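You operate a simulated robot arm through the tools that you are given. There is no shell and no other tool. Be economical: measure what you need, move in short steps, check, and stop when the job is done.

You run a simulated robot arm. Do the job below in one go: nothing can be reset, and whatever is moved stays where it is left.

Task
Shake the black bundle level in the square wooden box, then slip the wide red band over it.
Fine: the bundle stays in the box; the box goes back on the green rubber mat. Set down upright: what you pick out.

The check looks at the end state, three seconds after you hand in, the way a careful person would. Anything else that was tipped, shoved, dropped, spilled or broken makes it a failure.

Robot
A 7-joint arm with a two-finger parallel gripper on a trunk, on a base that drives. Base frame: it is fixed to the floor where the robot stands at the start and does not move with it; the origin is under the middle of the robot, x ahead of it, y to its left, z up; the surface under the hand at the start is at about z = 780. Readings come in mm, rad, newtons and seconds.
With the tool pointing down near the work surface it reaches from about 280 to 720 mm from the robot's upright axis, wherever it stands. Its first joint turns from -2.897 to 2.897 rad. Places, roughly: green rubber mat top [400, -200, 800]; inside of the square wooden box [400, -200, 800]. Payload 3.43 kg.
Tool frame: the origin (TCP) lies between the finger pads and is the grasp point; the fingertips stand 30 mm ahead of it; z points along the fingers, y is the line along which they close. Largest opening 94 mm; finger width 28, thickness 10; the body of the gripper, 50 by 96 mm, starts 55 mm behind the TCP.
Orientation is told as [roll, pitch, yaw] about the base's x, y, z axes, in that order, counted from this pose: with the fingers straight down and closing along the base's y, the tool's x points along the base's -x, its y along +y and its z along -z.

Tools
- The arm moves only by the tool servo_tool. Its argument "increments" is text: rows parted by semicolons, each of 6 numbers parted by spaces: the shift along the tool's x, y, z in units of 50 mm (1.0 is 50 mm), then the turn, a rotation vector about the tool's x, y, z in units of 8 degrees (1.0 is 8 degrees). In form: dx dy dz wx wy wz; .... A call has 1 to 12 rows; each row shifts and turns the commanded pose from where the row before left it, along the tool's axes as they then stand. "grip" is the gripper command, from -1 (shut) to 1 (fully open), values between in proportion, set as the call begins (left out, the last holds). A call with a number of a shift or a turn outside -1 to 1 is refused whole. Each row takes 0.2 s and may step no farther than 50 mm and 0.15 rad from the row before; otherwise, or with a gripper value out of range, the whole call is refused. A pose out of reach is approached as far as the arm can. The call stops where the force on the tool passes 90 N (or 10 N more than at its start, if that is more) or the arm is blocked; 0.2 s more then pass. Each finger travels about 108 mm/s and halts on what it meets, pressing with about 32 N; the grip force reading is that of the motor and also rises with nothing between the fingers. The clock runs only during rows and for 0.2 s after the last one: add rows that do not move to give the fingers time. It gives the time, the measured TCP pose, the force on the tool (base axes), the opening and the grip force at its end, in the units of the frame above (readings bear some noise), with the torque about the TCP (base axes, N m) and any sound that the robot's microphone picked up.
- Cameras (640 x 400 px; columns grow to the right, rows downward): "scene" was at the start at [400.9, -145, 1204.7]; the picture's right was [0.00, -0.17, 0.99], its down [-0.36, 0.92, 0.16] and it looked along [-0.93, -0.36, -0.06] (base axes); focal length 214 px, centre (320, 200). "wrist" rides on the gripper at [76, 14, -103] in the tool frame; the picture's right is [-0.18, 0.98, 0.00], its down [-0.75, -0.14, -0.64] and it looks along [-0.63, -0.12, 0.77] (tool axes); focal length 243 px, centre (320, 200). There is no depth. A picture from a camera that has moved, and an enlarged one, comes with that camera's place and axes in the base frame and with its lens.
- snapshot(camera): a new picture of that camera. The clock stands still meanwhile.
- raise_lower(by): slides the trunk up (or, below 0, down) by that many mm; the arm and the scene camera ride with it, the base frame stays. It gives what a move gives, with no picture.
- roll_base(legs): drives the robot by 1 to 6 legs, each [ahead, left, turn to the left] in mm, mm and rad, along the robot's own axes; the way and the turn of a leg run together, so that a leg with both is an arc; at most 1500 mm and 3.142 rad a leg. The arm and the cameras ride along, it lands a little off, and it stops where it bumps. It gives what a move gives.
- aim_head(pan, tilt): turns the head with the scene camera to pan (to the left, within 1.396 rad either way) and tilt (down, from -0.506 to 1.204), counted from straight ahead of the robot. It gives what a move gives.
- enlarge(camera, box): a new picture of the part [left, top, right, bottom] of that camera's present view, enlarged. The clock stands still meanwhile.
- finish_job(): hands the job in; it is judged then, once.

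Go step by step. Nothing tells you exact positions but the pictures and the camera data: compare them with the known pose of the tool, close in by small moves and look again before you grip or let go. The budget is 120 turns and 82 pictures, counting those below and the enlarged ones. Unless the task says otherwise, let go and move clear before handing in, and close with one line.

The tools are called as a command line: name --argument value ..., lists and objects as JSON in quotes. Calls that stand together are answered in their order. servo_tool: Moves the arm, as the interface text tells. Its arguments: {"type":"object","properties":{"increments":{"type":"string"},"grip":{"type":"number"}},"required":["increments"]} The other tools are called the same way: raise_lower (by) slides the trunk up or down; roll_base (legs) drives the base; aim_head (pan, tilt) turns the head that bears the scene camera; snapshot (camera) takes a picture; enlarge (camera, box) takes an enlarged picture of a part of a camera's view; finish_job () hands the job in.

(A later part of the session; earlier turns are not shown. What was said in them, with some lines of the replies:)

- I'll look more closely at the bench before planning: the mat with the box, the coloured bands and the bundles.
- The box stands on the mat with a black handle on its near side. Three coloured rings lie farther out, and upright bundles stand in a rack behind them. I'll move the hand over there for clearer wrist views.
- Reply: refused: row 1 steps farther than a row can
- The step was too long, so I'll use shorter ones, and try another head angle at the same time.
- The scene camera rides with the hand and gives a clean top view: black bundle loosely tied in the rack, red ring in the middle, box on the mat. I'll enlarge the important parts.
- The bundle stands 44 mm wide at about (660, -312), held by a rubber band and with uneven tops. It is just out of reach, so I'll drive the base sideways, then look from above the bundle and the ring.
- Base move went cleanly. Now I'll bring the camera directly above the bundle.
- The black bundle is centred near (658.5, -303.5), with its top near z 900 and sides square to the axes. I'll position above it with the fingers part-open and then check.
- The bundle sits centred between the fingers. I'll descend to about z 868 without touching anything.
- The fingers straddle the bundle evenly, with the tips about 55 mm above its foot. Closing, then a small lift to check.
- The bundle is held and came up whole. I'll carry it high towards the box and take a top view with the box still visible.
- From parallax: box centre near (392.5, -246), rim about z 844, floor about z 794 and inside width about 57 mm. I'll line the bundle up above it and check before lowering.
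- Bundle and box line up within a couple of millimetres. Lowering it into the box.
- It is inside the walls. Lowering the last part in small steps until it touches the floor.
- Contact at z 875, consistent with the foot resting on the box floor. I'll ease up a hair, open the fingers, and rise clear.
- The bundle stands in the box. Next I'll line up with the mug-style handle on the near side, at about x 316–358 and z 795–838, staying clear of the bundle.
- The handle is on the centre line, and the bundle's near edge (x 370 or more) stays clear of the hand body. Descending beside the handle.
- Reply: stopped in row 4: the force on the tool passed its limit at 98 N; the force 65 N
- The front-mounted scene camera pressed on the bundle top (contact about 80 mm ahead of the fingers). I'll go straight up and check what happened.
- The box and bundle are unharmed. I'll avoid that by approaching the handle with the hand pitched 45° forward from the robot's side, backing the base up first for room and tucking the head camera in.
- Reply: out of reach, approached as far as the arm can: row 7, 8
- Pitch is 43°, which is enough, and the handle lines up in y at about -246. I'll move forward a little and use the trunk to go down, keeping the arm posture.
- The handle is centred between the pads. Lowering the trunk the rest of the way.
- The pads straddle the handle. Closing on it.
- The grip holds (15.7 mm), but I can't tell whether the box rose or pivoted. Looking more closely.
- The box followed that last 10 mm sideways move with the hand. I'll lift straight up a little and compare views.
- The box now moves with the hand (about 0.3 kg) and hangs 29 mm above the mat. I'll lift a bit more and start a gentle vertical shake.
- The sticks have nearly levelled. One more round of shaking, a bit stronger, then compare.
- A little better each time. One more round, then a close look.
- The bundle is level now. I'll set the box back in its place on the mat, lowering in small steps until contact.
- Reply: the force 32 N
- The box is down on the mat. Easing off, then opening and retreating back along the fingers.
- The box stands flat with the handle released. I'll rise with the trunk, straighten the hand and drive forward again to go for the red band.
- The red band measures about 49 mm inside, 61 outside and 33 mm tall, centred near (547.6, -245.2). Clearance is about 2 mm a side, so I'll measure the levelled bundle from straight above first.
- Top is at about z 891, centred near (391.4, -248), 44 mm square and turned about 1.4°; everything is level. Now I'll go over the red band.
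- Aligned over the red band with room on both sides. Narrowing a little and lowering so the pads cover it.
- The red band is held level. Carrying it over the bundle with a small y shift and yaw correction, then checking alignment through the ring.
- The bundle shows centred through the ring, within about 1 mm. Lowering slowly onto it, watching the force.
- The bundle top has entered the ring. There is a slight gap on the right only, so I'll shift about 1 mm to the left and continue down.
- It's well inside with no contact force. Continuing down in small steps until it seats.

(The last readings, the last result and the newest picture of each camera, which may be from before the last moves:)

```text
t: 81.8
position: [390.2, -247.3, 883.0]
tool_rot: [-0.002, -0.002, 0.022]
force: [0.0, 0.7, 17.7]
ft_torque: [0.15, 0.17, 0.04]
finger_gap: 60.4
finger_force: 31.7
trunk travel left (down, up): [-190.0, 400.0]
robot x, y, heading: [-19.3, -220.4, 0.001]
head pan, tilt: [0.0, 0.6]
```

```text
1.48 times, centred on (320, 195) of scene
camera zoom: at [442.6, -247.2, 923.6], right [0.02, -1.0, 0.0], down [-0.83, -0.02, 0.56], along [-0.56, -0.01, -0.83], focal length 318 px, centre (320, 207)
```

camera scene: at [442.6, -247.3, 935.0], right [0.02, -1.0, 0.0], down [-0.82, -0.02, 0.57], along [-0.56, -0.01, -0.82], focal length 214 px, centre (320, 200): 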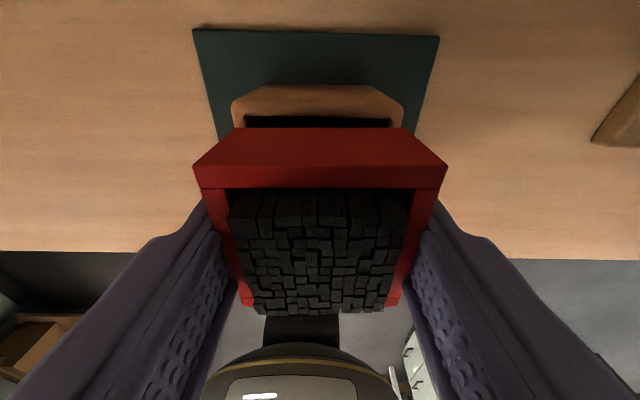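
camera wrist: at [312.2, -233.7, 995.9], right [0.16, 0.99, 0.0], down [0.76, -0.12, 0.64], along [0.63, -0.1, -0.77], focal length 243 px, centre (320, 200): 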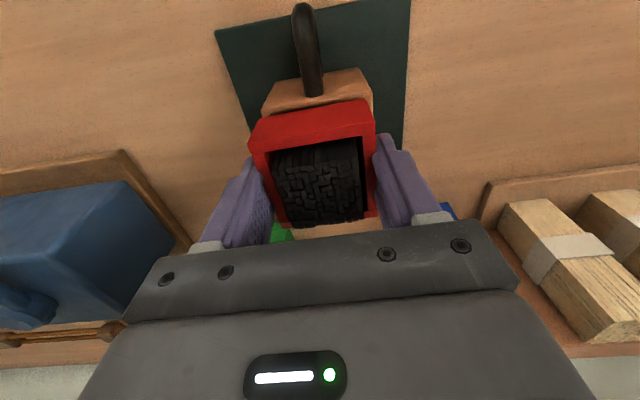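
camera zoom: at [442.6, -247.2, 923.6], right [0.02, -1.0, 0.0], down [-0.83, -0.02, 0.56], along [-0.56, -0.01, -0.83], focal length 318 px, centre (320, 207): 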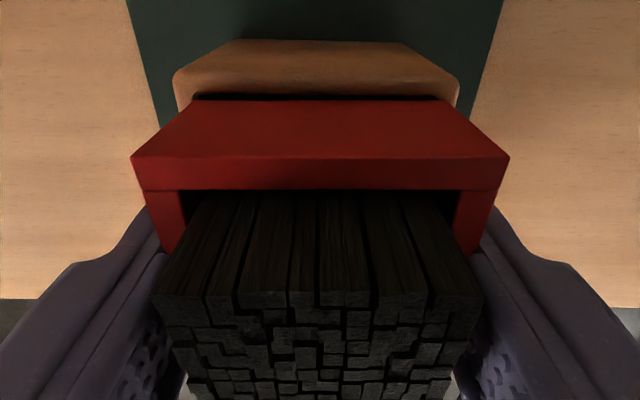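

The band has seated on the box rim around the bundle. Easing off, opening gently, and rising clear.

servo_tool --increments "0 0 -0.03 0 0 0;0 0 0 0 0 0"

servo_tool --increments "0 0 0 0 0 0;0 0 0 0 0 0;0 0 0 0 0 0" --grip 0.7

servo_tool --increments "0 0 -0.4 0 0 0;0 0 -0.8 0 0 0;0 0 -0.9 0 0 0;0 0 -0.9 0 0 0;0 0 0 0 0 0"

snapshot --camera "scene"

snapshot --camera "wrist"

```text
t: 82.4
position: [389.3, -246.5, 882.5]
tool_rot: [-0.002, 0.001, 0.021]
force: [-1.0, 0.2, -0.2]
ft_torque: [-0.05, 0.0, 0.02]
finger_gap: 60.3
finger_force: 32.1
trunk travel left (down, up): [-190.0, 400.0]
robot x, y, heading: [-19.8, -221.4, 0.001]
head pan, tilt: [0.0, 0.6]
```

```text
t: 83.2
position: [388.8, -247.1, 882.1]
tool_rot: [-0.001, 0.001, 0.022]
force: [-0.4, 0.0, -1.1]
ft_torque: [0.02, 0.02, -0.01]
finger_gap: 79.9
finger_force: 0.0
trunk travel left (down, up): [-190.0, 400.0]
robot x, y, heading: [-17.6, -223.0, 0.0]
head pan, tilt: [0.0, 0.6]
```

```text
t: 84.4
position: [389.2, -247.6, 1035.2]
tool_rot: [-0.002, 0.0, 0.024]
force: [-0.2, -0.2, -0.2]
ft_torque: [0.01, 0.0, -0.02]
finger_gap: 79.8
finger_force: 0.1
trunk travel left (down, up): [-190.0, 400.0]
robot x, y, heading: [-17.7, -223.8, 0.004]
head pan, tilt: [0.0, 0.6]
```

```text
10 pictures are left
camera scene: at [442.3, -246.9, 1076.3], right [0.02, -1.0, 0.0], down [-0.82, -0.02, 0.56], along [-0.56, -0.01, -0.83], focal length 214 px, centre (320, 200)
```

scene: 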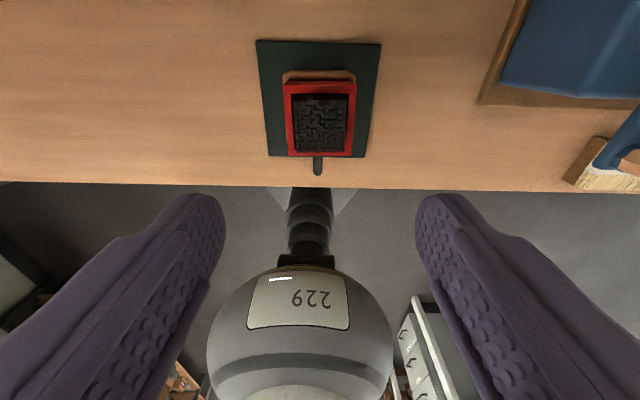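

```text
9 pictures are left
camera wrist: at [312.0, -233.4, 1137.2], right [0.16, 0.99, 0.0], down [0.76, -0.12, 0.64], along [0.63, -0.1, -0.77], focal length 243 px, centre (320, 200)
```

wrist: 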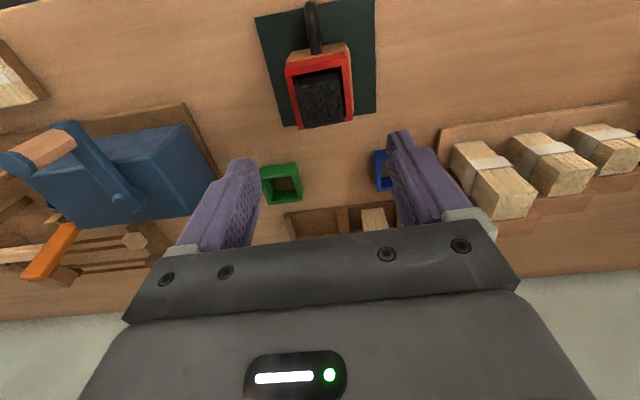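

enlarge --camera "wrist" --box '[240, 0, 400, 140]'

enlarge --camera "scene" --box '[240, 30, 400, 190]'

```text
2.86 times, centred on (320, 70) of wrist
camera zoom: at [312.0, -233.4, 1137.2], right [0.16, 0.99, 0.0], down [0.76, -0.12, 0.64], along [0.63, -0.1, -0.77], focal length 693 px, centre (320, 571)
```

zoom: 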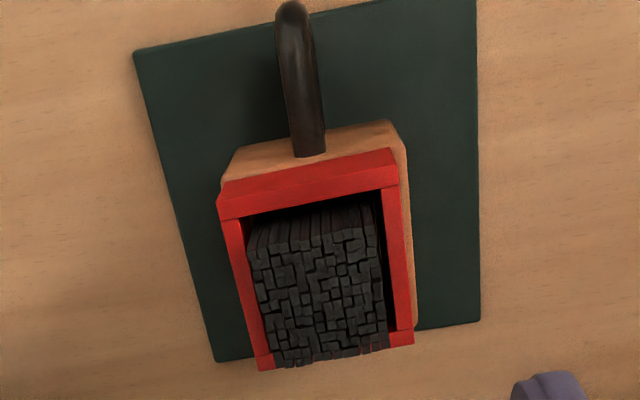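

```text
2.50 times, centred on (320, 110) of scene
camera zoom: at [442.3, -246.9, 1076.3], right [0.02, -1.0, 0.0], down [-0.82, -0.02, 0.56], along [-0.56, -0.01, -0.83], focal length 536 px, centre (320, 425)
```

zoom: 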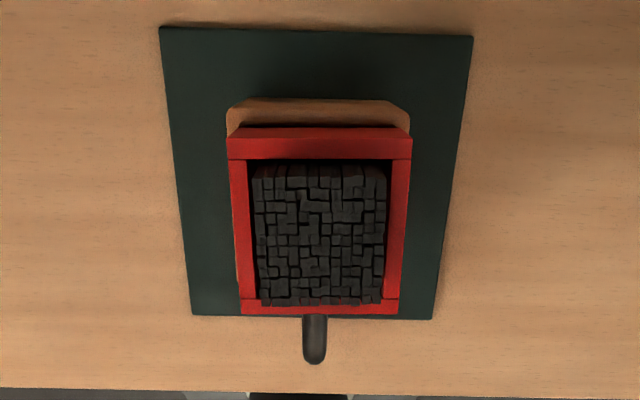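

The bundle stands level in the box on the mat, with the red band seated squarely around it. Nothing else has moved and the hand is clear, so I'm handing in.

finish_job

```text
The job is handed in.
```

Job handed in: the black bundle is shaken level in the square wooden box, which is back on the green mat, and the red band is over the bundle, resting on the box rim. On the way, the scene camera pressed on the bundle's top once (about 98 N), but nothing tipped or shifted that I could see.
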